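You operate a simulated robot arm through the tools that you are given. There is no shell and no other tool. Be economical: measure what you need, move in short steps, check, and stop when the job is done.

The job below is to be done with a simulated robot arm. You get a single attempt, and the scene is never put back.

## Task
Unwind the cable fully, then switch the power box on and test it.
Fine: press TEST, then RESET.

The check looks at the end state, three seconds after you hand in, the way a careful person would. Anything else that was tipped, shoved, dropped, spilled or broken makes it a failure.

## Robot
A 7-joint arm with a two-finger gripper, on a carriage that runs on a rail from [1.023, 0.01] to [-1.357, -0.014] (x, y) and turns from -2.967 to 2.827 rad about z. Base frame: it is fixed where the carriage stands at the start and does not move with it; the origin is on the floor, on the carriage's upright axis, x ahead of it, y to its left, z up. Lengths are in m, angles in rad, forces in N, time in s.
Its first joint turns from -2.601 to 2.601 rad. Places, roughly: blue test button [1.4, -0.2, 1.1]; cable drum [1.4, 0.1, 1.2]; cable socket [1.4, 0, 0.8]; green reset button [1.4, -0.3, 1.1]; power box [1.5, -0.2, 1.1]; power box switch [1.4, -0.2, 1.1]. Payload 2.45 kg.
Tool frame: the origin (TCP) lies between the finger pads and is the grasp point; the fingertips stand 0.026 m ahead of it; z points along the fingers, y is the line along which they close. The gripper opens to 0.096 m. The gripper's body begins 0.069 m behind the TCP.
Orientation is told as [roll, pitch, yaw] about the base's x, y, z axes, in that order, counted from this pose: with the fingers straight down and closing along the base's y, the tool's x points along the base's -x, its y along +y and its z along -z.

## Interface
- The arm moves only by the tool arm_command. Its argument "steps" is a list of rows, each a list of 7 numbers: the closure, from 0 (fully open) to 1 (shut), then the shift along the tool's x, y, z in units of 200 mm (1.0 is 200 mm), then the turn, a rotation vector about the tool's x, y, z in units of 90 degrees (1.0 is 90 degrees). In form: [[fingers, dx, dy, dz, wx, wy, wz], ...]. A call has 1 to 8 rows; each row is the pose to reach, as a shift and turn from the pose commanded when the call began, along the tool's axes at that moment. A call with a number of a shift or a turn outside -1 to 1 is refused whole. Rows are played at 5 a second. More than 0.05 m and 0.15 rad between two rows, or a gripper value outside its range, and nothing of the call is played. A pose out of reach is approached as far as the arm can. The call stops where the force on the tool passes 40 N (or 10 N more than at its start, if that is more) or the arm is blocked; 0.2 s more then pass. The fingers move at their own pace and stop on an object; they squeeze with about 40 N. The grip force told is the motor's: it shows also when the fingers shut on nothing. Time passes only in rows, and 0.2 s behind the last, so rows that repeat a pose let the fingers close. It gives the time, the measured TCP pose, the force on the tool (base axes), the opening and the grip force at its end, in the units of the frame above (readings bear some noise), with the torque about the TCP (base axes, N m) and any sound that the robot's microphone picked up.
- Cameras (640 x 400 px; columns grow to the right, rows downward): "scene" is now at [0.0496, 0.162, 1.4705]; the picture's right is [-0.08, -1.00, 0.00], its down [-0.38, 0.03, -0.92] and it looks along [0.92, -0.08, -0.38] (base axes); focal length 294 px, centre (320, 200). "wrist" rides on the gripper at [0.082, 0.003, -0.098] in the tool frame; the picture's right is [-0.04, 1.00, 0.00], its down [-0.73, -0.03, -0.68] and it looks along [-0.68, -0.03, 0.73] (tool axes); focal length 256 px, centre (320, 200). There is no depth. A picture from a camera that has moved, and an enlarged one, comes with that camera's place and axes in the base frame and with its lens.
- snapshot(camera): a new picture of that camera. The clock stands still meanwhile.
- slide_trunk(by): slides the trunk up (or, below 0, down) by that many m; the arm and the scene camera ride with it, the base frame stays. It gives what a move gives, with no picture.
- drive_base(legs): drives the robot by 1 to 6 legs, each [ahead, left, turn to the left] in m, m and rad, along the robot's own axes; the way and the turn of a leg run together, so that a leg with both is an arc; at most 1.5 m and 3.142 rad a leg. The arm and the cameras ride along, it lands a little off, and it stops where it bumps. It keeps to its track: a leg is cut to what the track allows. It gives what a move gives.
- head_to(pan, tilt): turns the head with the scene camera to pan (to the left, within 2.705 rad either way) and tilt (down, from -0.506 to 1.204), counted from straight ahead of the robot. It gives what a move gives.
- enlarge(camera, box): a new picture of the part [left, top, right, bottom] of that camera's present view, enlarged. The clock stands still meanwhile.
- close_job(): hands the job in; it is judged then, once.

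Go step by step. Nothing tells you exact positions but the pictures and the camera data: compare them with the known pose of the tool, close in by small moves and look again before you grip or let go. The budget is 120 turns and 98 pictures, counting those below and the enlarged ones. Unless the task says otherwise, let go and move clear before handing in, and close with one line.

The tools are called after "Request:" as name(argument=value, ...) on one line, values as JSON. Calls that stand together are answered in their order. arm_command: Moves the arm, as the interface text tells. Its arguments: {"type":"object","properties":{"steps":{"type":"array"}},"required":["steps"]} The other tools are called the same way: slide_trunk (by) slides the trunk up or down; drive_base (legs) drives the base; head_to (pan, tilt) turns the head that bears the scene camera; snapshot (camera) takes a picture; enlarge (camera, box) takes an enlarged picture of a part of a camera's view; close_job () hands the job in.

At the start:

```text
time_s: 0.0
tool_pos: [0.6546, -0.0853, 0.9991]
ee_rot: [0.002, 0.0, -0.001]
ft_force: [0.1, 0.3, 0.1]
moment: [0.01, 0.05, 0.0]
grip_width: 0.096
gripper_force: 0.0
trunk travel left (down, up): [-0.437, 0.273]
robot x, y, heading: [-0.0012, -0.0025, 0.001]
head pan, tilt: [-0.082, 0.393]
```

scene: 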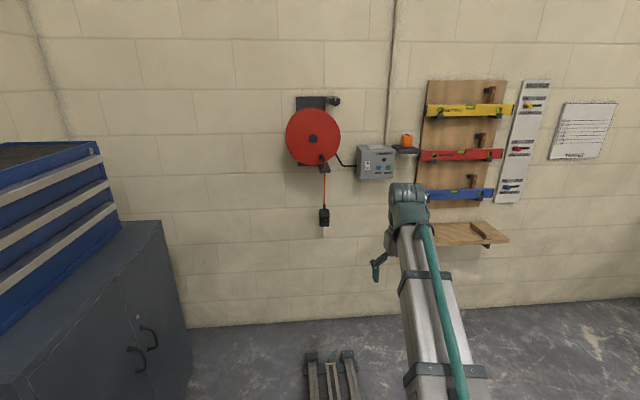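
wrist: 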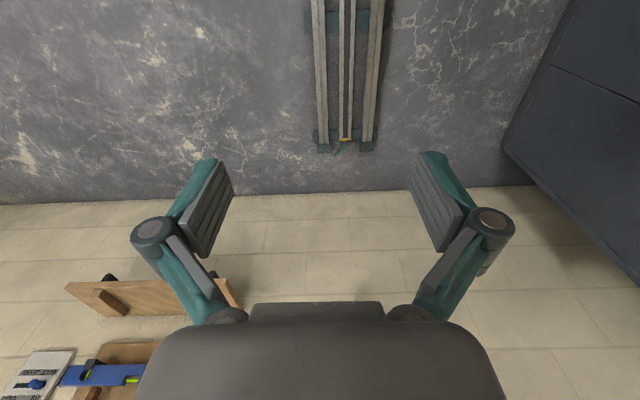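

I see a red cable drum with a hanging socket, a power box to its right, and tool boards further right. I'll enlarge the drum, the box and the wall notice first.

Request:
enlarge(camera="scene", box=[270, 80, 350, 240])

Request:
enlarge(camera="scene", box=[345, 130, 425, 190])

Request:
enlarge(camera="scene", box=[540, 95, 620, 165])

```text
2.50 times, centred on (310, 160) of scene
camera zoom: at [0.0496, 0.162, 1.4705], right [-0.08, -1.0, 0.0], down [-0.38, 0.03, -0.92], along [0.92, -0.08, -0.38], focal length 735 px, centre (345, 300)
```

zoom: 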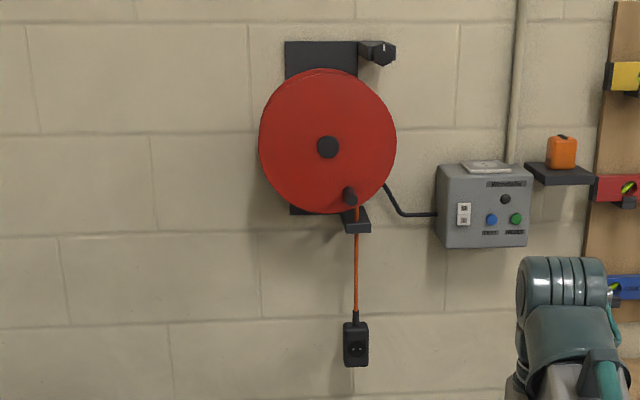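

```text
6.67 times, centred on (385, 160) of scene
camera zoom: at [0.0496, 0.162, 1.4705], right [-0.08, -1.0, 0.0], down [-0.38, 0.03, -0.92], along [0.92, -0.08, -0.38], focal length 1960 px, centre (-113, 467)
```

zoom: 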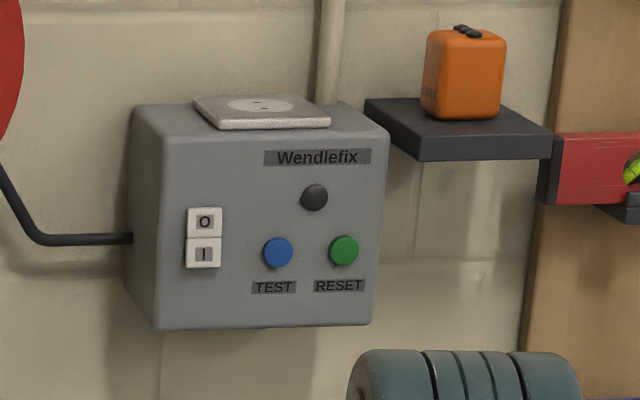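

```text
5.71 times, centred on (580, 130) of scene
camera zoom: at [0.0496, 0.162, 1.4705], right [-0.08, -1.0, 0.0], down [-0.38, 0.03, -0.92], along [0.92, -0.08, -0.38], focal length 1680 px, centre (-1166, 600)
```

zoom: 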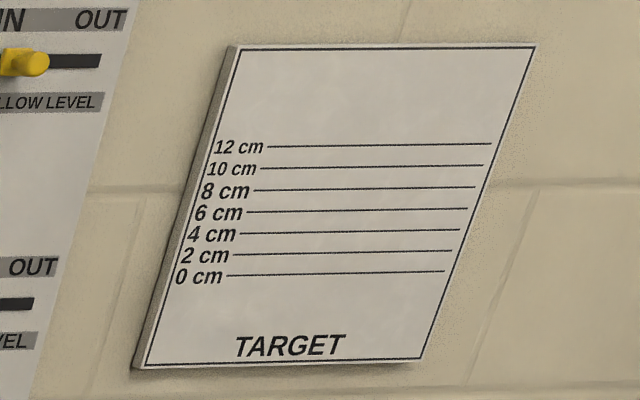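

The box has an O/I rocker (I at the bottom), a lamp, and TEST and RESET buttons. The drum has a crank handle and something at its top right, so I'll start pitching the tool toward the wall and then look closer.

Request:
arm_command(steps=[[0, 0, 0, 0, 0, -0.09, 0], [0, -0.05, 0, -0.05, 0, -0.18, 0], [0, -0.1, 0, -0.1, 0, -0.27, 0], [0, -0.15, 0, -0.15, 0, -0.36, 0], [0, -0.2, 0, -0.2, 0, -0.45, 0], [0, -0.25, 0, -0.25, 0, -0.54, 0], [0, -0.3, 0, -0.3, 0, -0.63, 0], [0, -0.35, 0, -0.35, 0, -0.72, 0]])

Request:
head_to(pan=-0.08, tilt=0.25)

```text
time_s: 1.8
tool_pos: [0.7235, -0.0855, 1.0707]
ee_rot: [0.0, -1.134, 0.0]
ft_force: [-0.6, 0.7, 0.2]
moment: [-0.03, 0.03, -0.01]
grip_width: 0.0959
gripper_force: 0.1
trunk travel left (down, up): [-0.437, 0.273]
robot x, y, heading: [-0.0005, -0.0007, 0.002]
head pan, tilt: [-0.082, 0.393]
```

```text
time_s: 2.5
tool_pos: [0.7243, -0.0856, 1.0698]
ee_rot: [0.0, -1.131, 0.001]
ft_force: [0.1, -0.1, 1.0]
moment: [-0.03, -0.01, 0.0]
grip_width: 0.0961
gripper_force: 0.1
trunk travel left (down, up): [-0.437, 0.273]
robot x, y, heading: [0.0018, 0.0017, -0.001]
head pan, tilt: [-0.08, 0.25]
```

The tool is most of the way to horizontal. I'll finish the pitch and drive somewhat closer for better pictures.

Request:
arm_command(steps=[[0.5, 0, 0, 0, 0, -0.09, 0], [0.8, 0, 0, 0, 0, -0.18, 0], [1, 0, 0, 0, 0, -0.28, 0], [1, 0, 0, 0, 0, -0.28, 0]])

Request:
drive_base(legs=[[0.3, 0, 0]])

Request:
snapshot(camera="scene")

Request:
snapshot(camera="wrist")

```text
refused: row 3 steps farther than a row can; nothing moved
```

```text
time_s: 4.5
tool_pos: [1.0248, -0.079, 1.0693]
ee_rot: [0.001, -1.132, 0.003]
ft_force: [-0.3, 0.5, -0.1]
moment: [0.02, -0.02, 0.02]
grip_width: 0.096
gripper_force: 0.1
trunk travel left (down, up): [-0.437, 0.273]
robot x, y, heading: [0.3021, 0.0007, 0.005]
head pan, tilt: [-0.08, 0.25]
```

```text
92 pictures are left
camera scene: at [0.3504, 0.1653, 1.4838], right [-0.08, -1.0, 0.0], down [-0.25, 0.02, -0.97], along [0.97, -0.07, -0.25], focal length 294 px, centre (320, 200)
```

scene: 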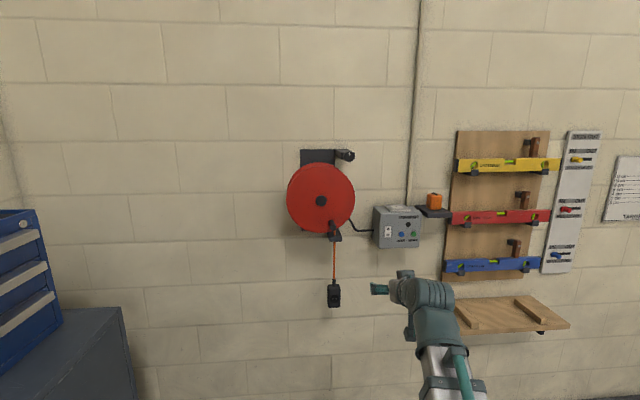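

```text
91 pictures are left
camera wrist: at [0.9009, -0.0775, 1.0375], right [0.01, 1.0, 0.04], down [-0.3, -0.03, 0.95], along [0.95, -0.02, 0.3], focal length 256 px, centre (320, 200)
```

wrist: 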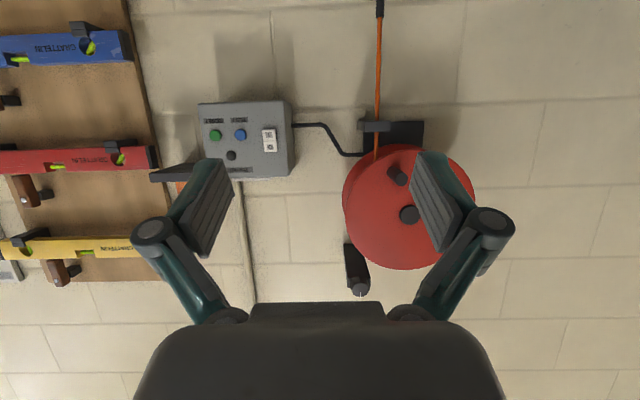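

The wrist view is upside down, but it shows the drum, crank and box clearly. I'll enlarge the drum parts.

Request:
enlarge(camera="scene", box=[280, 140, 376, 200])

Request:
enlarge(camera="scene", box=[280, 195, 376, 255])

Request:
enlarge(camera="scene", box=[290, 250, 386, 310])

Request:
enlarge(camera="wrist", box=[320, 110, 480, 300])

```text
6.67 times, centred on (328, 170) of scene
camera zoom: at [0.3504, 0.1653, 1.4838], right [-0.08, -1.0, 0.0], down [-0.25, 0.02, -0.97], along [0.97, -0.07, -0.25], focal length 1960 px, centre (267, 400)
```

zoom: 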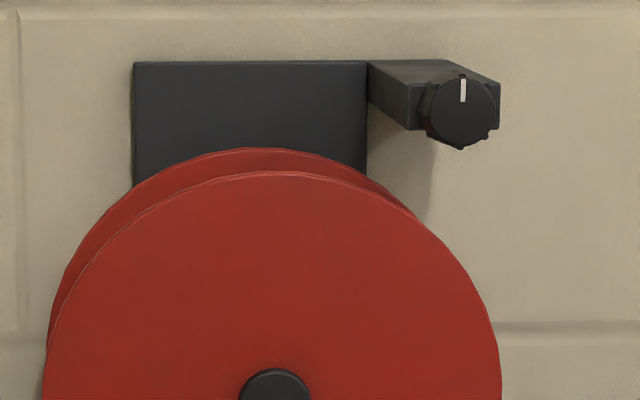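

```text
6.67 times, centred on (328, 225) of scene
camera zoom: at [0.3504, 0.1653, 1.4838], right [-0.08, -1.0, 0.0], down [-0.25, 0.02, -0.97], along [0.97, -0.07, -0.25], focal length 1960 px, centre (267, 33)
```

zoom: 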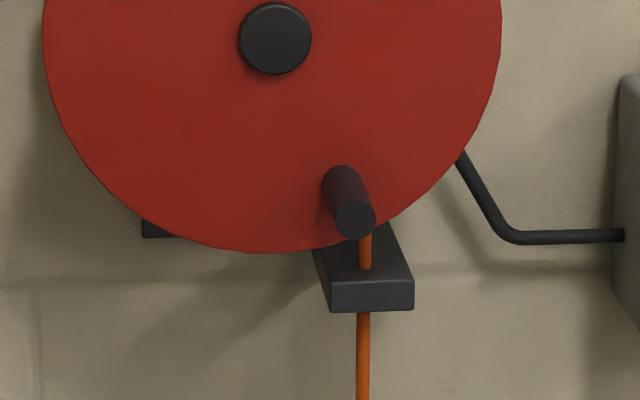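

```text
6.67 times, centred on (338, 280) of scene
camera zoom: at [0.3504, 0.1653, 1.4838], right [-0.08, -1.0, 0.0], down [-0.25, 0.02, -0.97], along [0.97, -0.07, -0.25], focal length 1960 px, centre (200, -333)
```

zoom: 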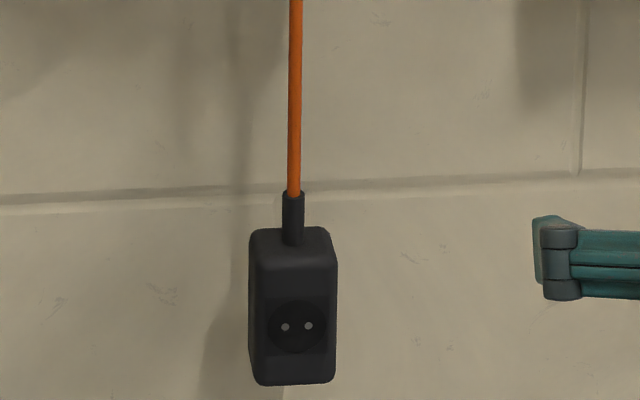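

```text
2.11 times, centred on (400, 205) of wrist
camera zoom: at [0.9009, -0.0775, 1.0375], right [0.01, 1.0, 0.04], down [-0.3, -0.03, 0.95], along [0.95, -0.02, 0.3], focal length 539 px, centre (152, 190)
```

zoom: 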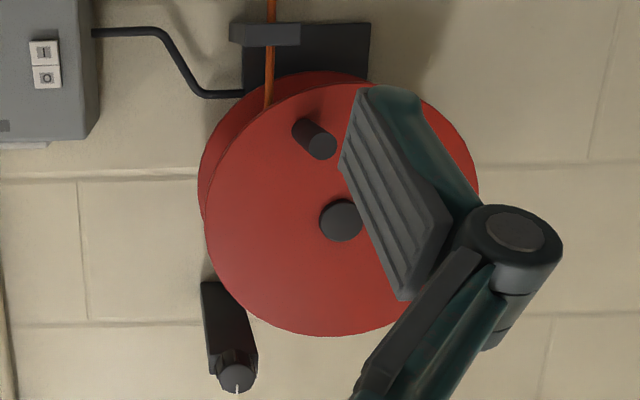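

There is a brake-like knob at the drum's upper right (mark at 12 o'clock) and a crank peg near the bottom. I'll finish levelling the tool and line up in front of the peg.

Request:
arm_command(steps=[[0.1, 0, 0.1, 0, 0, -0.07, 0], [0.2, -0.05, 0.2, 0, 0, -0.14, 0], [0.3, -0.1, 0.3, 0, 0, -0.21, 0], [0.4, -0.15, 0.45, 0, 0, -0.279, 0], [0.4, -0.25, 0.58, 0, 0, -0.279, 0]])

Request:
snapshot(camera="wrist")

Request:
snapshot(camera="scene")

```text
time_s: 5.8
tool_pos: [1.0455, 0.0364, 1.1141]
ee_rot: [1.438, -1.569, -1.433]
ft_force: [0.0, -0.6, 0.0]
moment: [0.01, 0.01, 0.01]
grip_width: 0.0572
gripper_force: 0.0
trunk travel left (down, up): [-0.437, 0.273]
robot x, y, heading: [0.3014, 0.0004, -0.001]
head pan, tilt: [-0.08, 0.25]
```

```text
86 pictures are left
camera wrist: at [0.9469, 0.0385, 1.0332], right [0.0, 1.0, 0.04], down [-0.68, -0.03, 0.73], along [0.73, -0.02, 0.68], focal length 256 px, centre (320, 200)
```

wrist: 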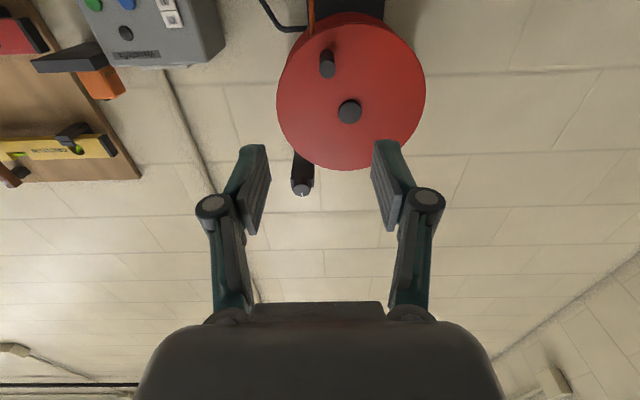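

```text
85 pictures are left
camera scene: at [0.3505, 0.1652, 1.4838], right [-0.08, -1.0, 0.0], down [-0.25, 0.02, -0.97], along [0.97, -0.07, -0.25], focal length 294 px, centre (320, 200)
```

scene: 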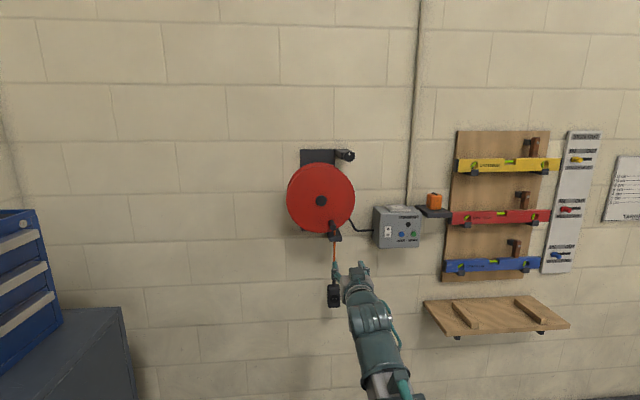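

I triangulate the peg tip at about (1.311, 0.047, 1.137) and the drum axis at y 0.082, z 1.215. I'll align with the peg and drive in, stopping just short of it.

Request:
arm_command(steps=[[0.4, -0.115, 0.053, 0, 0, 0, 0]])

Request:
drive_base(legs=[[0.2, 0, 0]])

Request:
snapshot(camera="wrist")

Request:
enlarge(camera="scene", box=[250, 200, 442, 320])

```text
time_s: 6.2
tool_pos: [1.0449, 0.0461, 1.1384]
ee_rot: [0.484, -1.569, -0.481]
ft_force: [0.6, 0.2, 0.2]
moment: [0.01, 0.0, -0.02]
grip_width: 0.0577
gripper_force: 0.1
trunk travel left (down, up): [-0.437, 0.273]
robot x, y, heading: [0.2978, 0.0008, 0.004]
head pan, tilt: [-0.08, 0.25]
```

```text
time_s: 7.8
tool_pos: [1.2439, 0.0459, 1.1382]
ee_rot: [0.023, -1.568, -0.022]
ft_force: [0.0, -0.1, 0.8]
moment: [0.0, 0.04, -0.01]
grip_width: 0.0577
gripper_force: 0.0
trunk travel left (down, up): [-0.437, 0.273]
robot x, y, heading: [0.502, 0.0063, 0.003]
head pan, tilt: [-0.08, 0.25]
```

```text
84 pictures are left
camera wrist: at [1.1454, 0.0484, 1.0562], right [0.0, 1.0, 0.04], down [-0.68, -0.03, 0.73], along [0.74, -0.03, 0.68], focal length 256 px, centre (320, 200)
```

wrist: 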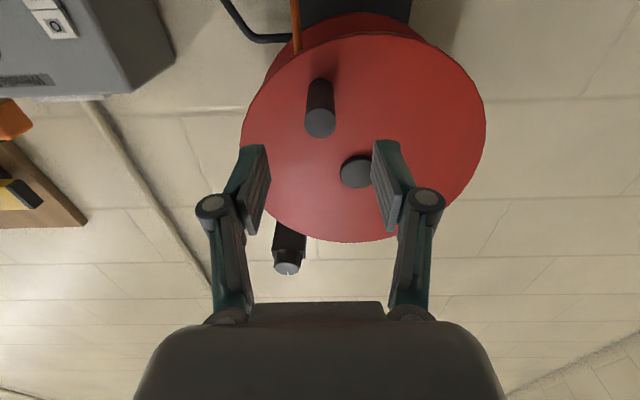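

```text
3.33 times, centred on (346, 260) of scene
camera zoom: at [0.5498, 0.1672, 1.4838], right [-0.08, -1.0, 0.0], down [-0.25, 0.02, -0.97], along [0.97, -0.08, -0.25], focal length 980 px, centre (233, 0)
```

zoom: 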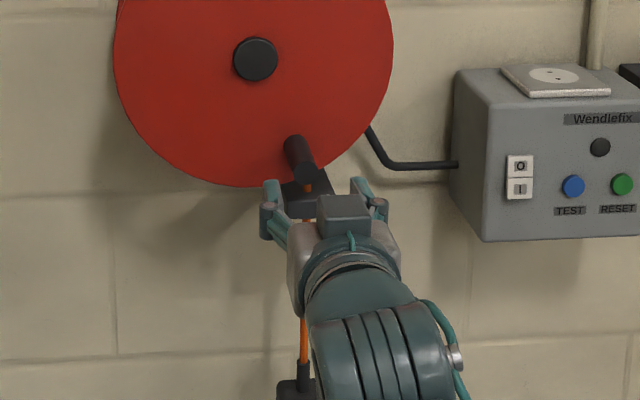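

The peg is centred between the fingers. I'll advance along it to x≈1.335 and close on it.

Request:
arm_command(steps=[[0.4, 0, 0, 0.24, 0, 0, 0], [0.4, 0, -0.005, 0.45, 0, 0, 0], [0.8, 0, -0.005, 0.45, 0, 0, 0], [0.8, 0, -0.005, 0.45, 0, 0, 0], [0.8, 0, -0.005, 0.45, 0, 0, 0]])

Request:
snapshot(camera="wrist")

```text
time_s: 8.9
tool_pos: [1.3328, 0.0459, 1.139]
ee_rot: [0.388, -1.569, -0.386]
ft_force: [0.7, 0.9, 2.3]
moment: [0.06, -0.27, 0.02]
grip_width: 0.0216
gripper_force: 44.9
trunk travel left (down, up): [-0.437, 0.273]
robot x, y, heading: [0.5008, 0.0066, 0.003]
head pan, tilt: [-0.08, 0.25]
```

```text
82 pictures are left
camera wrist: at [1.2351, 0.049, 1.0572], right [0.0, 1.0, 0.04], down [-0.68, -0.03, 0.73], along [0.73, -0.03, 0.68], focal length 256 px, centre (320, 200)
```

wrist: 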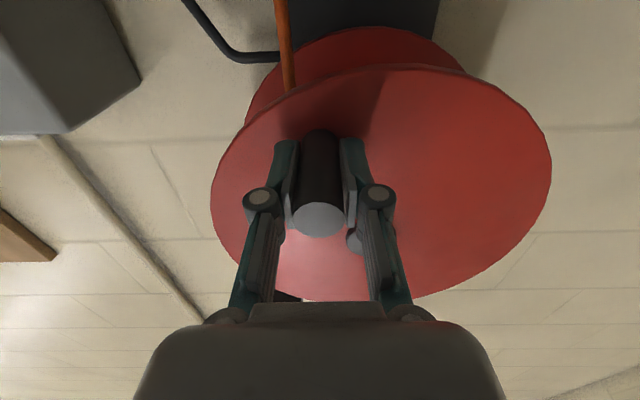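

The peg is gripped (0.0216 m). I'll test clockwise, the unwinding direction, with a small arc and watch the force.

Request:
arm_command(steps=[[0.8, 0.011, 0.027, 0, 0, 0, 0], [0.8, 0.02, 0.054, 0, 0, 0, 0], [0.8, 0.035, 0.117, 0, 0, 0, 0]])

Request:
snapshot(camera="scene")

```text
time_s: 9.8
tool_pos: [1.3333, 0.0682, 1.1289]
ee_rot: [-0.148, -1.567, 0.149]
ft_force: [3.8, -2.3, 1.1]
moment: [0.18, -0.15, -0.12]
grip_width: 0.0215
gripper_force: 44.9
trunk travel left (down, up): [-0.437, 0.273]
robot x, y, heading: [0.4971, 0.005, 0.001]
head pan, tilt: [-0.08, 0.25]
```

```text
81 pictures are left
camera scene: at [0.55, 0.1668, 1.4838], right [-0.08, -1.0, 0.0], down [-0.25, 0.02, -0.97], along [0.97, -0.08, -0.25], focal length 294 px, centre (320, 200)
```

scene: 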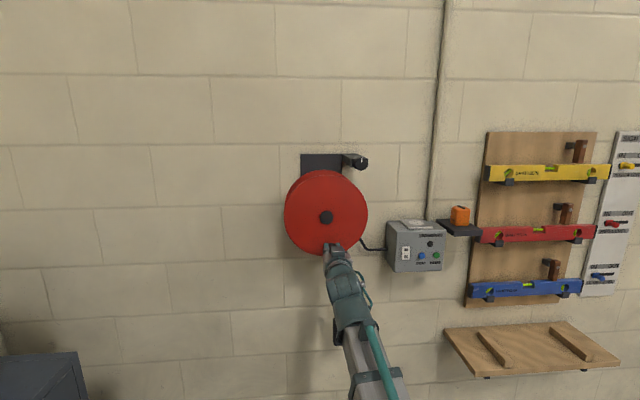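

The drum turns freely clockwise with little force, so the brake is off. I'll continue about half a turn.

Request:
arm_command(steps=[[0.8, -0.008, 0.169, 0, 0, 0, 0], [0.8, -0.082, 0.321, 0, 0, 0, 0], [0.8, -0.209, 0.432, 0, 0, 0, 0], [0.8, -0.369, 0.485, 0, 0, 0, 0], [0.8, -0.537, 0.472, 0, 0, 0, 0], [0.8, -0.687, 0.394, 0, 0, 0, 0], [0.8, -0.795, 0.264, 0, 0, 0, 0], [0.8, -0.843, 0.102, 0, 0, 0, 0]])

Request:
snapshot(camera="scene")

Request:
snapshot(camera="wrist")

```text
time_s: 11.6
tool_pos: [1.334, 0.0884, 1.2995]
ee_rot: [-0.47, -1.57, 0.472]
ft_force: [0.5, 0.3, 0.6]
moment: [0.01, -0.05, -0.02]
grip_width: 0.0191
gripper_force: 0.2
trunk travel left (down, up): [-0.437, 0.273]
robot x, y, heading: [0.5006, 0.0052, 0.003]
head pan, tilt: [-0.08, 0.25]
```

```text
80 pictures are left
camera scene: at [0.5497, 0.1675, 1.4838], right [-0.08, -1.0, 0.0], down [-0.25, 0.02, -0.97], along [0.97, -0.08, -0.25], focal length 294 px, centre (320, 200)
```

scene: 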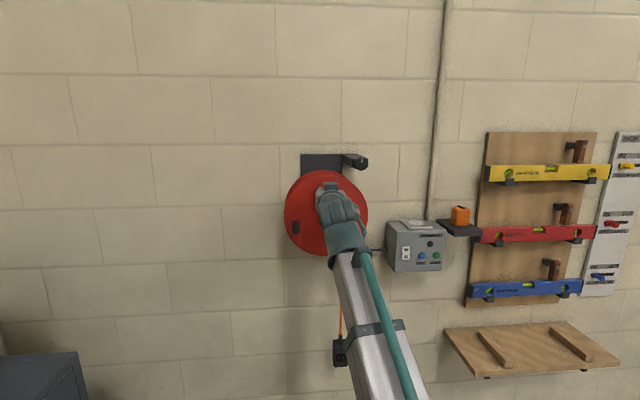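

```text
79 pictures are left
camera wrist: at [1.235, 0.0905, 1.2188], right [0.0, 1.0, 0.04], down [-0.68, -0.03, 0.73], along [0.74, -0.03, 0.68], focal length 256 px, centre (320, 200)
```

wrist: 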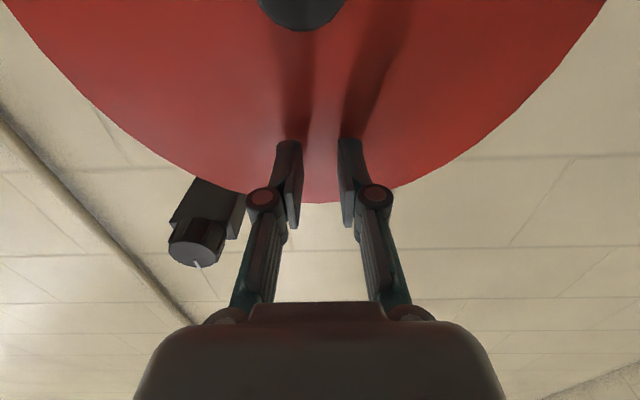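

The fingers slipped off the peg partway, but the drum stayed put and the socket has dropped, so it unwinds clockwise without springing back. Pulling the socket straight down should be simpler, so I'll back off and go down to it.

Request:
drive_base(legs=[[-0.2, 0, 0]])

Request:
slide_trunk(by=-0.2)

Request:
arm_command(steps=[[0.3, 0.2, -0.1, 0, 0, 0, 0], [0.2, 0.4, -0.2, 0, 0, 0, 0], [0.2, 0.6, -0.3, 0, 0, 0, 0], [0.2, 0.8, -0.3, 0, 0, 0, 0], [0.2, 1.0, -0.3, 0, 0, 0, 0]])

Request:
snapshot(camera="wrist")

Request:
snapshot(camera="scene")

```text
time_s: 13.2
tool_pos: [1.1343, 0.0883, 1.3011]
ee_rot: [0.05, -1.569, -0.047]
ft_force: [0.5, -0.4, -0.2]
moment: [0.05, 0.03, 0.01]
grip_width: 0.0191
gripper_force: 0.1
trunk travel left (down, up): [-0.437, 0.273]
robot x, y, heading: [0.2971, 0.0052, 0.005]
head pan, tilt: [-0.08, 0.25]
```

```text
time_s: 15.3
tool_pos: [1.134, 0.087, 1.1007]
ee_rot: [0.043, -1.567, -0.04]
ft_force: [-0.1, -0.3, -0.7]
moment: [0.0, -0.01, 0.0]
grip_width: 0.0189
gripper_force: 0.0
trunk travel left (down, up): [-0.237, 0.473]
robot x, y, heading: [0.3004, 0.0015, 0.005]
head pan, tilt: [-0.08, 0.25]
```

```text
time_s: 16.5
tool_pos: [1.1369, 0.0287, 0.9028]
ee_rot: [0.216, -1.57, -0.21]
ft_force: [0.4, 0.5, 0.6]
moment: [0.03, 0.03, -0.04]
grip_width: 0.0768
gripper_force: 0.1
trunk travel left (down, up): [-0.237, 0.473]
robot x, y, heading: [0.302, -0.0023, 0.005]
head pan, tilt: [-0.08, 0.25]
```

```text
78 pictures are left
camera wrist: at [1.0375, 0.0305, 0.8207], right [0.0, 1.0, 0.04], down [-0.68, -0.03, 0.73], along [0.73, -0.02, 0.68], focal length 256 px, centre (320, 200)
```

wrist: 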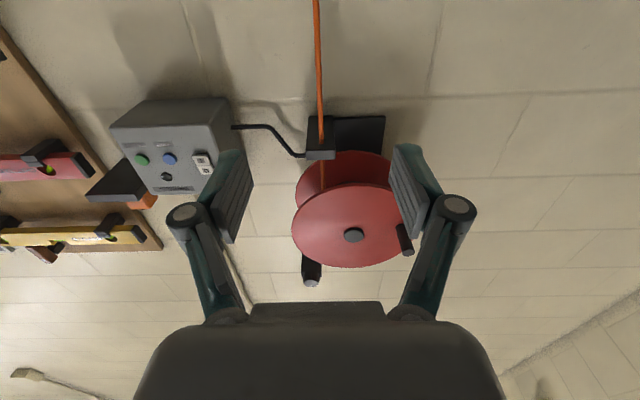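

```text
77 pictures are left
camera scene: at [0.3497, 0.1653, 1.2839], right [-0.08, -1.0, 0.0], down [-0.25, 0.02, -0.97], along [0.97, -0.07, -0.25], focal length 294 px, centre (320, 200)
```

scene: 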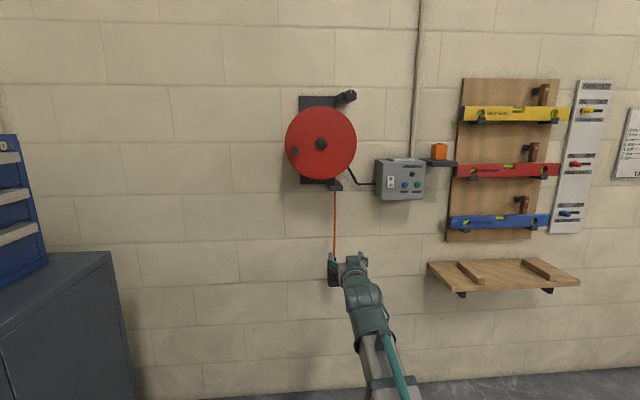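

The drum stayed where I left it, and the socket hangs around z≈0.74. I'll move the arm down to its level and back a little, so the upward-looking wrist camera can see it.

Request:
arm_command(steps=[[0.2, 0.2, 0, 0, 0, 0, 0], [0.2, 0.4, 0, 0, 0, 0, 0], [0.2, 0.6, 0, 0, 0, 0, 0], [0.2, 0.8, 0.05, 0, 0, 0, 0]])

Request:
snapshot(camera="wrist")

Request:
enlarge(camera="scene", box=[270, 190, 430, 330])

```text
time_s: 17.5
tool_pos: [1.1337, 0.0373, 0.7391]
ee_rot: [1.377, -1.548, -1.372]
ft_force: [-1.2, 0.0, 0.1]
moment: [-0.08, 0.07, 0.03]
grip_width: 0.0767
gripper_force: 0.0
trunk travel left (down, up): [-0.237, 0.473]
robot x, y, heading: [0.3039, 0.003, 0.0]
head pan, tilt: [-0.08, 0.25]
```

```text
76 pictures are left
camera wrist: at [1.0344, 0.0411, 0.6567], right [-0.01, 1.0, 0.06], down [-0.68, -0.05, 0.74], along [0.74, -0.04, 0.67], focal length 256 px, centre (320, 200)
```

wrist: 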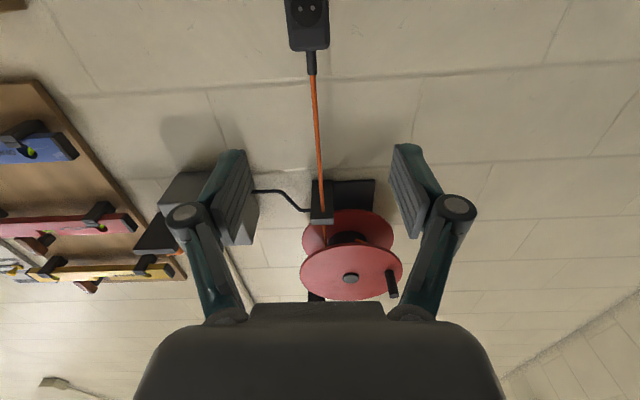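

```text
2.86 times, centred on (350, 260) of scene
camera zoom: at [0.3497, 0.1652, 1.2839], right [-0.08, -1.0, 0.0], down [-0.25, 0.02, -0.97], along [0.97, -0.07, -0.25], focal length 840 px, centre (234, 29)
```

zoom: 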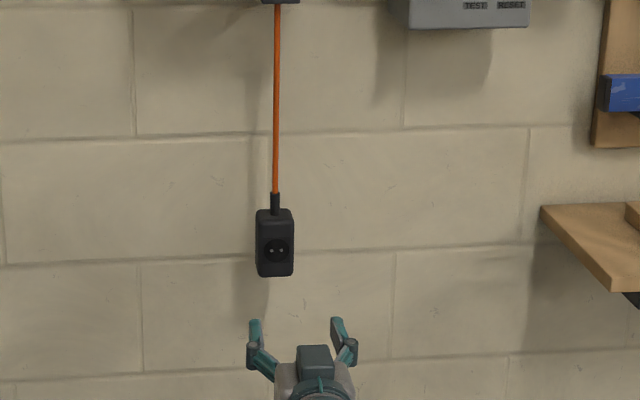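

I put the socket centre near (1.39, 0.028, 0.707), and it dropped about 0.1 m from the part turn. I'll align and drive toward it.

Request:
arm_command(steps=[[0.2, 0.13, -0.05, 0, 0, 0, 0], [0.2, 0.13, -0.05, 0, 0, 0, 0]])

Request:
drive_base(legs=[[0.17, 0, 0]])

Request:
snapshot(camera="wrist")

Request:
head_to(pan=-0.08, tilt=0.5)

Request:
snapshot(camera="scene")

```text
time_s: 18.1
tool_pos: [1.1323, 0.0279, 0.7144]
ee_rot: [0.05, -1.567, -0.045]
ft_force: [-0.1, -0.4, 0.2]
moment: [-0.01, 0.03, -0.03]
grip_width: 0.0767
gripper_force: 0.0
trunk travel left (down, up): [-0.237, 0.473]
robot x, y, heading: [0.302, 0.0041, 0.004]
head pan, tilt: [-0.08, 0.25]
```

```text
time_s: 19.6
tool_pos: [1.3023, 0.0317, 0.7142]
ee_rot: [0.03, -1.569, -0.025]
ft_force: [-0.6, 0.6, 0.9]
moment: [-0.01, 0.01, 0.03]
grip_width: 0.0769
gripper_force: 0.0
trunk travel left (down, up): [-0.237, 0.473]
robot x, y, heading: [0.4699, 0.0038, 0.008]
head pan, tilt: [-0.08, 0.25]
```

```text
74 pictures are left
camera wrist: at [1.2048, 0.0335, 0.632], right [-0.01, 1.0, 0.04], down [-0.68, -0.03, 0.73], along [0.74, -0.02, 0.68], focal length 256 px, centre (320, 200)
```

wrist: 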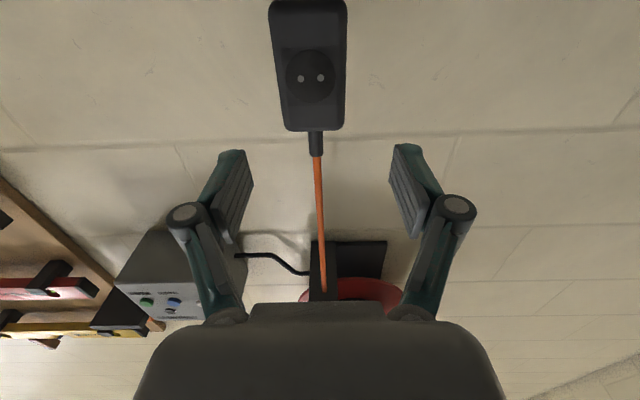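

```text
time_s: 20.4
tool_pos: [1.3028, 0.0317, 0.7143]
ee_rot: [0.006, -1.569, 0.004]
ft_force: [-0.1, 0.1, 0.5]
moment: [0.02, -0.02, 0.0]
grip_width: 0.0766
gripper_force: 0.0
trunk travel left (down, up): [-0.237, 0.473]
robot x, y, heading: [0.4691, 0.0052, 0.012]
head pan, tilt: [-0.08, 0.499]
```

```text
73 pictures are left
camera scene: at [0.5184, 0.1674, 1.2608], right [-0.07, -1.0, 0.0], down [-0.48, 0.04, -0.88], along [0.88, -0.06, -0.48], focal length 294 px, centre (320, 200)
```

scene: 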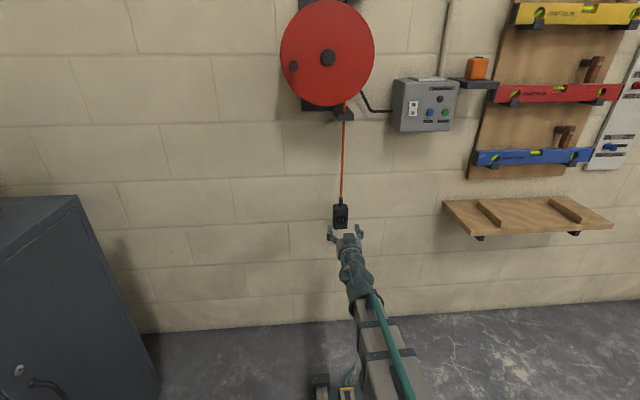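

The socket face looks to be at x≈1.40–1.42, z≈0.69. I'll advance with open fingers and check before gripping.

Request:
arm_command(steps=[[0.2, 0.1, -0.03, 0.1, 0, 0, 0], [0.2, 0.1, -0.03, 0.3, 0, 0, 0], [0.2, 0.1, -0.03, 0.48, 0, 0, 0]])

Request:
snapshot(camera="wrist")

Request:
enlarge(camera="scene", box=[300, 180, 380, 260])

```text
time_s: 21.2
tool_pos: [1.3983, 0.0267, 0.6929]
ee_rot: [0.129, -1.569, -0.123]
ft_force: [0.2, 0.5, 0.9]
moment: [0.01, 0.02, -0.03]
grip_width: 0.0769
gripper_force: 0.1
trunk travel left (down, up): [-0.237, 0.473]
robot x, y, heading: [0.4714, 0.0065, 0.006]
head pan, tilt: [-0.08, 0.499]
```

```text
72 pictures are left
camera wrist: at [1.2995, 0.0294, 0.6115], right [-0.01, 1.0, 0.04], down [-0.68, -0.03, 0.73], along [0.74, -0.02, 0.68], focal length 256 px, centre (320, 200)
```

wrist: 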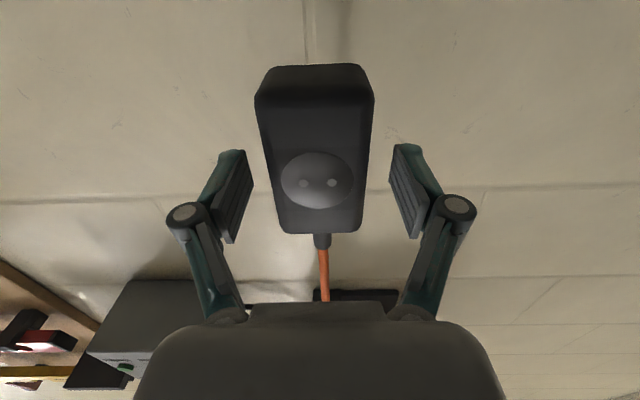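

```text
5.00 times, centred on (340, 220) of scene
camera zoom: at [0.5183, 0.1673, 1.2607], right [-0.07, -1.0, 0.0], down [-0.48, 0.04, -0.88], along [0.88, -0.06, -0.48], focal length 1470 px, centre (220, 100)
```

zoom: 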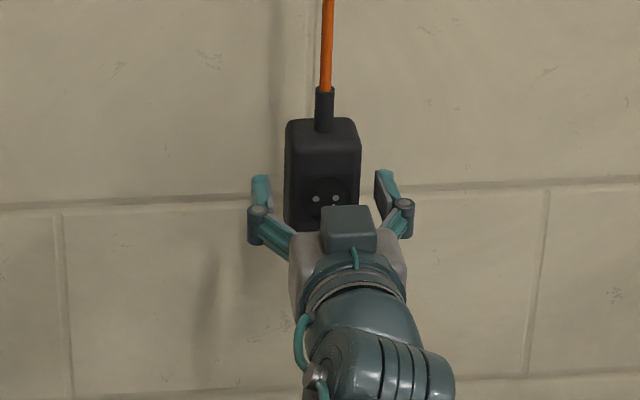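

The socket sits between the fingers. I'll go in another 2 cm and close on it.

Request:
arm_command(steps=[[0.2, -0.02, -0.005, 0.1, 0, 0, 0], [0.9, -0.02, -0.005, 0.1, 0, 0, 0], [0.9, -0.02, -0.005, 0.1, 0, 0, 0], [0.9, -0.02, -0.005, 0.1, 0, 0, 0]])

Request:
snapshot(camera="wrist")

```text
time_s: 22.2
tool_pos: [1.4181, 0.0251, 0.6971]
ee_rot: [0.01, -1.57, 0.0]
ft_force: [2.5, 3.6, -1.3]
moment: [0.03, 0.2, 0.18]
grip_width: 0.0516
gripper_force: 44.8
trunk travel left (down, up): [-0.237, 0.473]
robot x, y, heading: [0.4718, 0.0067, 0.006]
head pan, tilt: [-0.08, 0.499]
```

```text
70 pictures are left
camera wrist: at [1.3189, 0.0285, 0.6153], right [-0.01, 1.0, 0.04], down [-0.68, -0.03, 0.74], along [0.74, -0.02, 0.68], focal length 256 px, centre (320, 200)
```

wrist: 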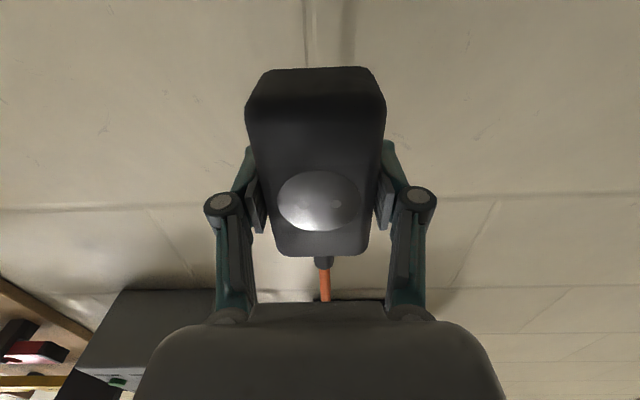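

The socket is firmly held (0.0516 m). I'll pull straight down gently, watching the force.

Request:
arm_command(steps=[[0.9, 0.1, 0, 0, 0, 0, 0], [0.9, 0.2, 0, 0, 0, 0, 0], [0.9, 0.3, 0, 0, 0, 0, 0]])

Request:
snapshot(camera="scene")

```text
time_s: 23.0
tool_pos: [1.418, 0.0274, 0.6371]
ee_rot: [-0.109, -1.566, 0.103]
ft_force: [-11.5, -0.2, -3.2]
moment: [-0.16, -0.67, -0.07]
grip_width: 0.0517
gripper_force: 45.0
trunk travel left (down, up): [-0.237, 0.473]
robot x, y, heading: [0.4734, 0.0057, -0.0]
head pan, tilt: [-0.08, 0.499]
```

```text
69 pictures are left
camera scene: at [0.5178, 0.1673, 1.2606], right [-0.07, -1.0, 0.0], down [-0.48, 0.04, -0.88], along [0.88, -0.07, -0.48], focal length 294 px, centre (320, 200)
```

scene: 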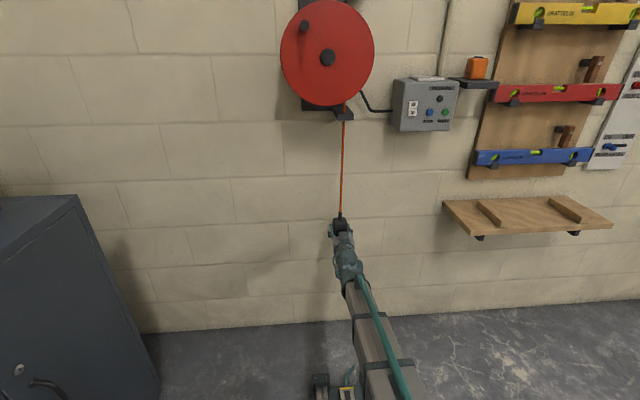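

Pulling works: the drum rotates along with it. There is some x force, so I'll ease back slightly and keep going down.

Request:
arm_command(steps=[[0.9, 0.1, 0, -0.01, 0, 0, 0], [0.9, 0.2, 0, -0.015, 0, 0, 0], [0.9, 0.3, 0, -0.015, 0, 0, 0], [0.9, 0.4, 0, -0.015, 0, 0, 0], [0.9, 0.5, 0, -0.015, 0, 0, 0]])

```text
time_s: 23.6
tool_pos: [1.4186, 0.0261, 0.5943]
ee_rot: [0.356, -1.566, -0.375]
ft_force: [-0.6, -4.5, -5.1]
moment: [0.34, -0.03, -0.13]
grip_width: 0.0519
gripper_force: 45.0
out of reach, approached as far as the arm can: row 1, 2, 3
trunk travel left (down, up): [-0.237, 0.473]
robot x, y, heading: [0.4681, 0.0058, 0.007]
head pan, tilt: [-0.08, 0.499]
stopped in row 3: the force on the tool passed its limit at 46 N (the readings are from after the stop); the commanded pose is now the measured one
```

The arm reaches its limit low down. I'll use the trunk for the rest of the pull.

Request:
slide_trunk(by=-0.08)

Request:
snapshot(camera="scene")

```text
time_s: 24.8
tool_pos: [1.4173, 0.0258, 0.5143]
ee_rot: [0.278, -1.569, -0.296]
ft_force: [0.7, -11.5, -5.5]
moment: [-0.06, -1.65, 0.75]
grip_width: 0.0519
gripper_force: 44.6
trunk travel left (down, up): [-0.157, 0.553]
robot x, y, heading: [0.4716, 0.0044, 0.004]
head pan, tilt: [-0.08, 0.499]
```

```text
68 pictures are left
camera scene: at [0.5197, 0.1667, 1.1806], right [-0.08, -1.0, 0.0], down [-0.48, 0.04, -0.88], along [0.88, -0.07, -0.48], focal length 294 px, centre (320, 200)
```

scene: 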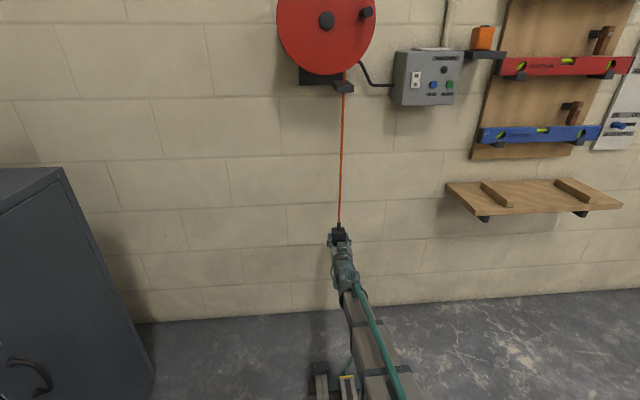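

Still unwinding; the drum peg is at the right now. I'll relax the small side force, then continue down with the trunk.

Request:
arm_command(steps=[[0.9, 0, -0.015, 0, 0, 0, 0]])

Request:
slide_trunk(by=-0.07)

Request:
slide_trunk(by=-0.07)

Request:
snapshot(camera="scene")

```text
time_s: 25.2
tool_pos: [1.4178, 0.0271, 0.5144]
ee_rot: [0.242, -1.567, -0.259]
ft_force: [4.2, -1.3, -6.0]
moment: [0.42, -1.02, 0.65]
grip_width: 0.0516
gripper_force: 45.3
trunk travel left (down, up): [-0.157, 0.553]
robot x, y, heading: [0.4704, 0.0057, 0.003]
head pan, tilt: [-0.08, 0.499]
```

```text
time_s: 26.3
tool_pos: [1.4182, 0.0274, 0.4444]
ee_rot: [-0.042, -1.566, 0.024]
ft_force: [11.7, 13.6, -6.0]
moment: [0.43, -1.62, 0.98]
grip_width: 0.0517
gripper_force: 45.2
trunk travel left (down, up): [-0.087, 0.623]
robot x, y, heading: [0.4727, 0.0075, 0.004]
head pan, tilt: [-0.08, 0.499]
```

```text
time_s: 26.8
tool_pos: [1.417, 0.0265, 0.4382]
ee_rot: [-3.009, -1.554, 2.99]
ft_force: [-4.7, 0.7, 7.5]
moment: [0.06, -1.08, 1.15]
grip_width: 0.0519
gripper_force: 45.6
trunk travel left (down, up): [-0.072, 0.638]
robot x, y, heading: [0.4721, 0.0028, 0.007]
head pan, tilt: [-0.08, 0.499]
stopped: the force on the tool passed its limit at 56 N (the readings are from after the stop); the commanded pose is now the measured one
```

```text
67 pictures are left
camera scene: at [0.5183, 0.1673, 1.0951], right [-0.08, -1.0, 0.0], down [-0.48, 0.04, -0.88], along [0.88, -0.07, -0.48], focal length 294 px, centre (320, 200)
```

scene: 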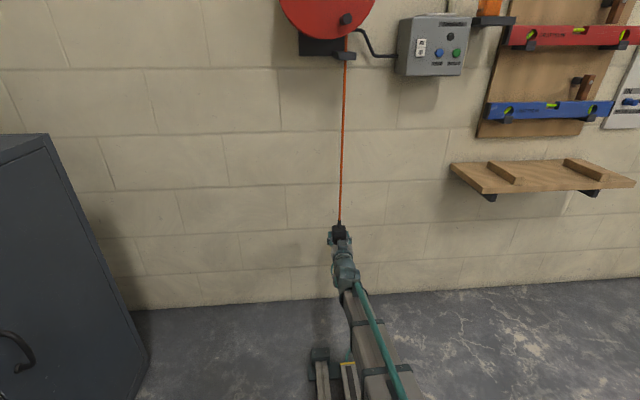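

It came up hard against something at z≈0.438, about one full drum turn, which may be the cable's end. I'll gently try once more to confirm.

Request:
slide_trunk(by=-0.03)

Request:
enlarge(camera="scene", box=[260, 0, 380, 75])

Request:
snapshot(camera="wrist")

```text
time_s: 27.2
tool_pos: [1.4176, 0.0274, 0.4388]
ee_rot: [-3.098, -1.536, 3.076]
ft_force: [-7.2, 0.3, 12.6]
moment: [0.05, -0.9, 1.28]
grip_width: 0.0519
gripper_force: 45.6
trunk travel left (down, up): [-0.063, 0.647]
robot x, y, heading: [0.4701, 0.0044, 0.005]
head pan, tilt: [-0.08, 0.499]
stopped: the force on the tool passed its limit at 49 N (the readings are from after the stop); the commanded pose is now the measured one
```

```text
5.33 times, centred on (320, 38) of scene
camera zoom: at [0.5178, 0.1672, 1.0865], right [-0.08, -1.0, 0.0], down [-0.48, 0.04, -0.88], along [0.88, -0.07, -0.48], focal length 1568 px, centre (320, 1067)
```

zoom: 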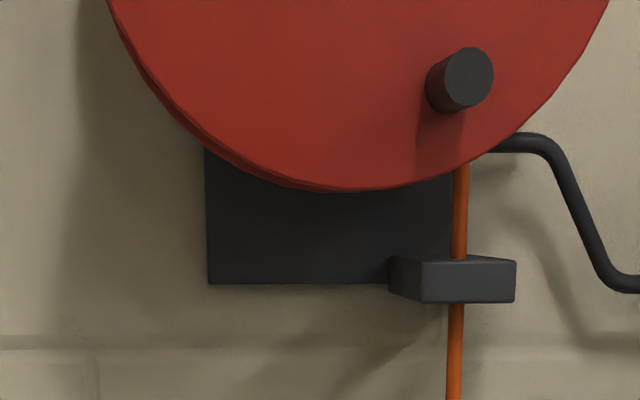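

```text
65 pictures are left
camera wrist: at [1.3222, 0.0318, 0.3533], right [0.02, 1.0, 0.04], down [-0.7, -0.01, 0.71], along [0.71, -0.04, 0.7], focal length 256 px, centre (320, 200)
```

wrist: 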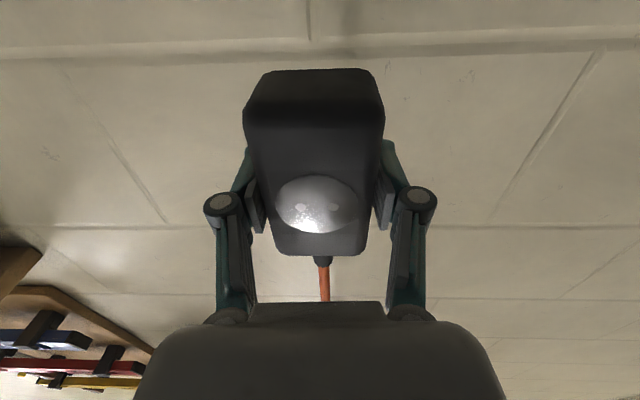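

It's a hard stop with a taut cable, so it is fully unwound at about one turn. I'll release, back off, and check that it stays.

Request:
arm_command(steps=[[0.6, 0, 0, 0, 0, 0, 0], [0.2, 0, 0, 0, 0, 0, 0], [0.2, 0, 0, -0.15, 0, 0, 0], [0.2, 0, 0, -0.35, 0, 0, 0], [0.2, 0, 0, -0.55, 0, 0, 0]])

Request:
snapshot(camera="scene")

Request:
snapshot(camera="wrist")

```text
time_s: 28.4
tool_pos: [1.3087, 0.03, 0.4323]
ee_rot: [-3.086, -1.545, 3.063]
ft_force: [-0.3, 0.2, -0.3]
moment: [-0.01, 0.03, -0.03]
grip_width: 0.0767
gripper_force: 0.0
trunk travel left (down, up): [-0.063, 0.647]
robot x, y, heading: [0.4725, 0.0073, 0.001]
head pan, tilt: [-0.08, 0.499]
```

```text
64 pictures are left
camera scene: at [0.5194, 0.1672, 1.0867], right [-0.08, -1.0, 0.0], down [-0.48, 0.04, -0.88], along [0.88, -0.07, -0.48], focal length 294 px, centre (320, 200)
```

scene: 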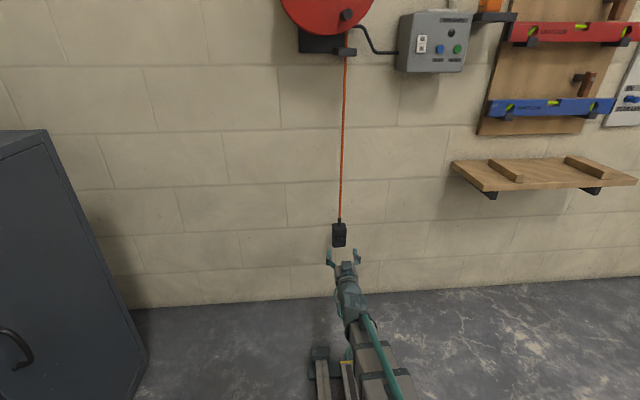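

```text
63 pictures are left
camera wrist: at [1.2122, 0.0344, 0.3489], right [0.02, 1.0, 0.04], down [-0.7, -0.01, 0.72], along [0.71, -0.04, 0.7], focal length 256 px, centre (320, 200)
```

wrist: 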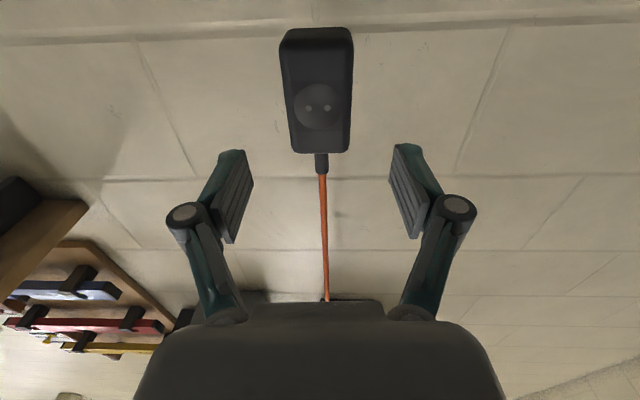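

The socket stays where I left it. I'll back off and raise the trunk, looking at the drum's core on the way to the box.

Request:
drive_base(legs=[[-0.18, 0, 0]])

Request:
slide_trunk(by=0.35)

Request:
enlarge(camera="wrist", box=[230, 100, 430, 300])

Request:
snapshot(camera="scene")

```text
time_s: 29.9
tool_pos: [1.1306, 0.031, 0.4337]
ee_rot: [-3.082, -1.543, 3.065]
ft_force: [0.1, -0.7, 0.3]
moment: [-0.01, 0.04, -0.01]
grip_width: 0.0768
gripper_force: 0.1
trunk travel left (down, up): [-0.063, 0.647]
robot x, y, heading: [0.2921, 0.0043, 0.006]
head pan, tilt: [-0.08, 0.499]
```

```text
time_s: 33.3
tool_pos: [1.1295, 0.0303, 0.783]
ee_rot: [-3.081, -1.543, 3.064]
ft_force: [-0.2, 0.1, 0.5]
moment: [0.01, 0.03, 0.01]
grip_width: 0.0765
gripper_force: 0.1
trunk travel left (down, up): [-0.413, 0.297]
robot x, y, heading: [0.2936, 0.0008, 0.008]
head pan, tilt: [-0.08, 0.499]
```

```text
2.00 times, centred on (330, 200) of wrist
camera zoom: at [1.0335, 0.0351, 0.6988], right [0.02, 1.0, 0.04], down [-0.7, -0.02, 0.71], along [0.71, -0.04, 0.7], focal length 512 px, centre (300, 200)
```

zoom: 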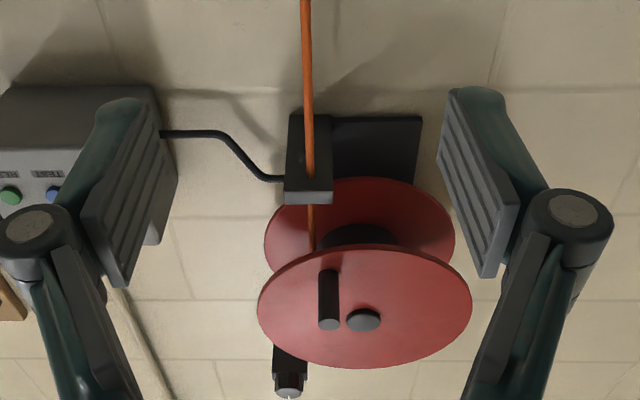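

```text
61 pictures are left
camera scene: at [0.3395, 0.1656, 1.4367], right [-0.07, -1.0, 0.0], down [-0.48, 0.03, -0.88], along [0.88, -0.06, -0.48], focal length 294 px, centre (320, 200)
```

scene: 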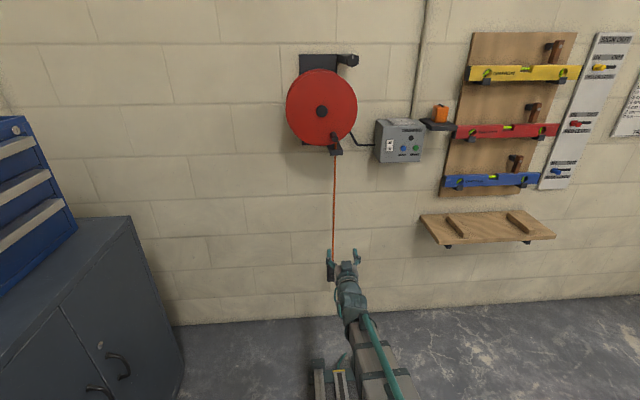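

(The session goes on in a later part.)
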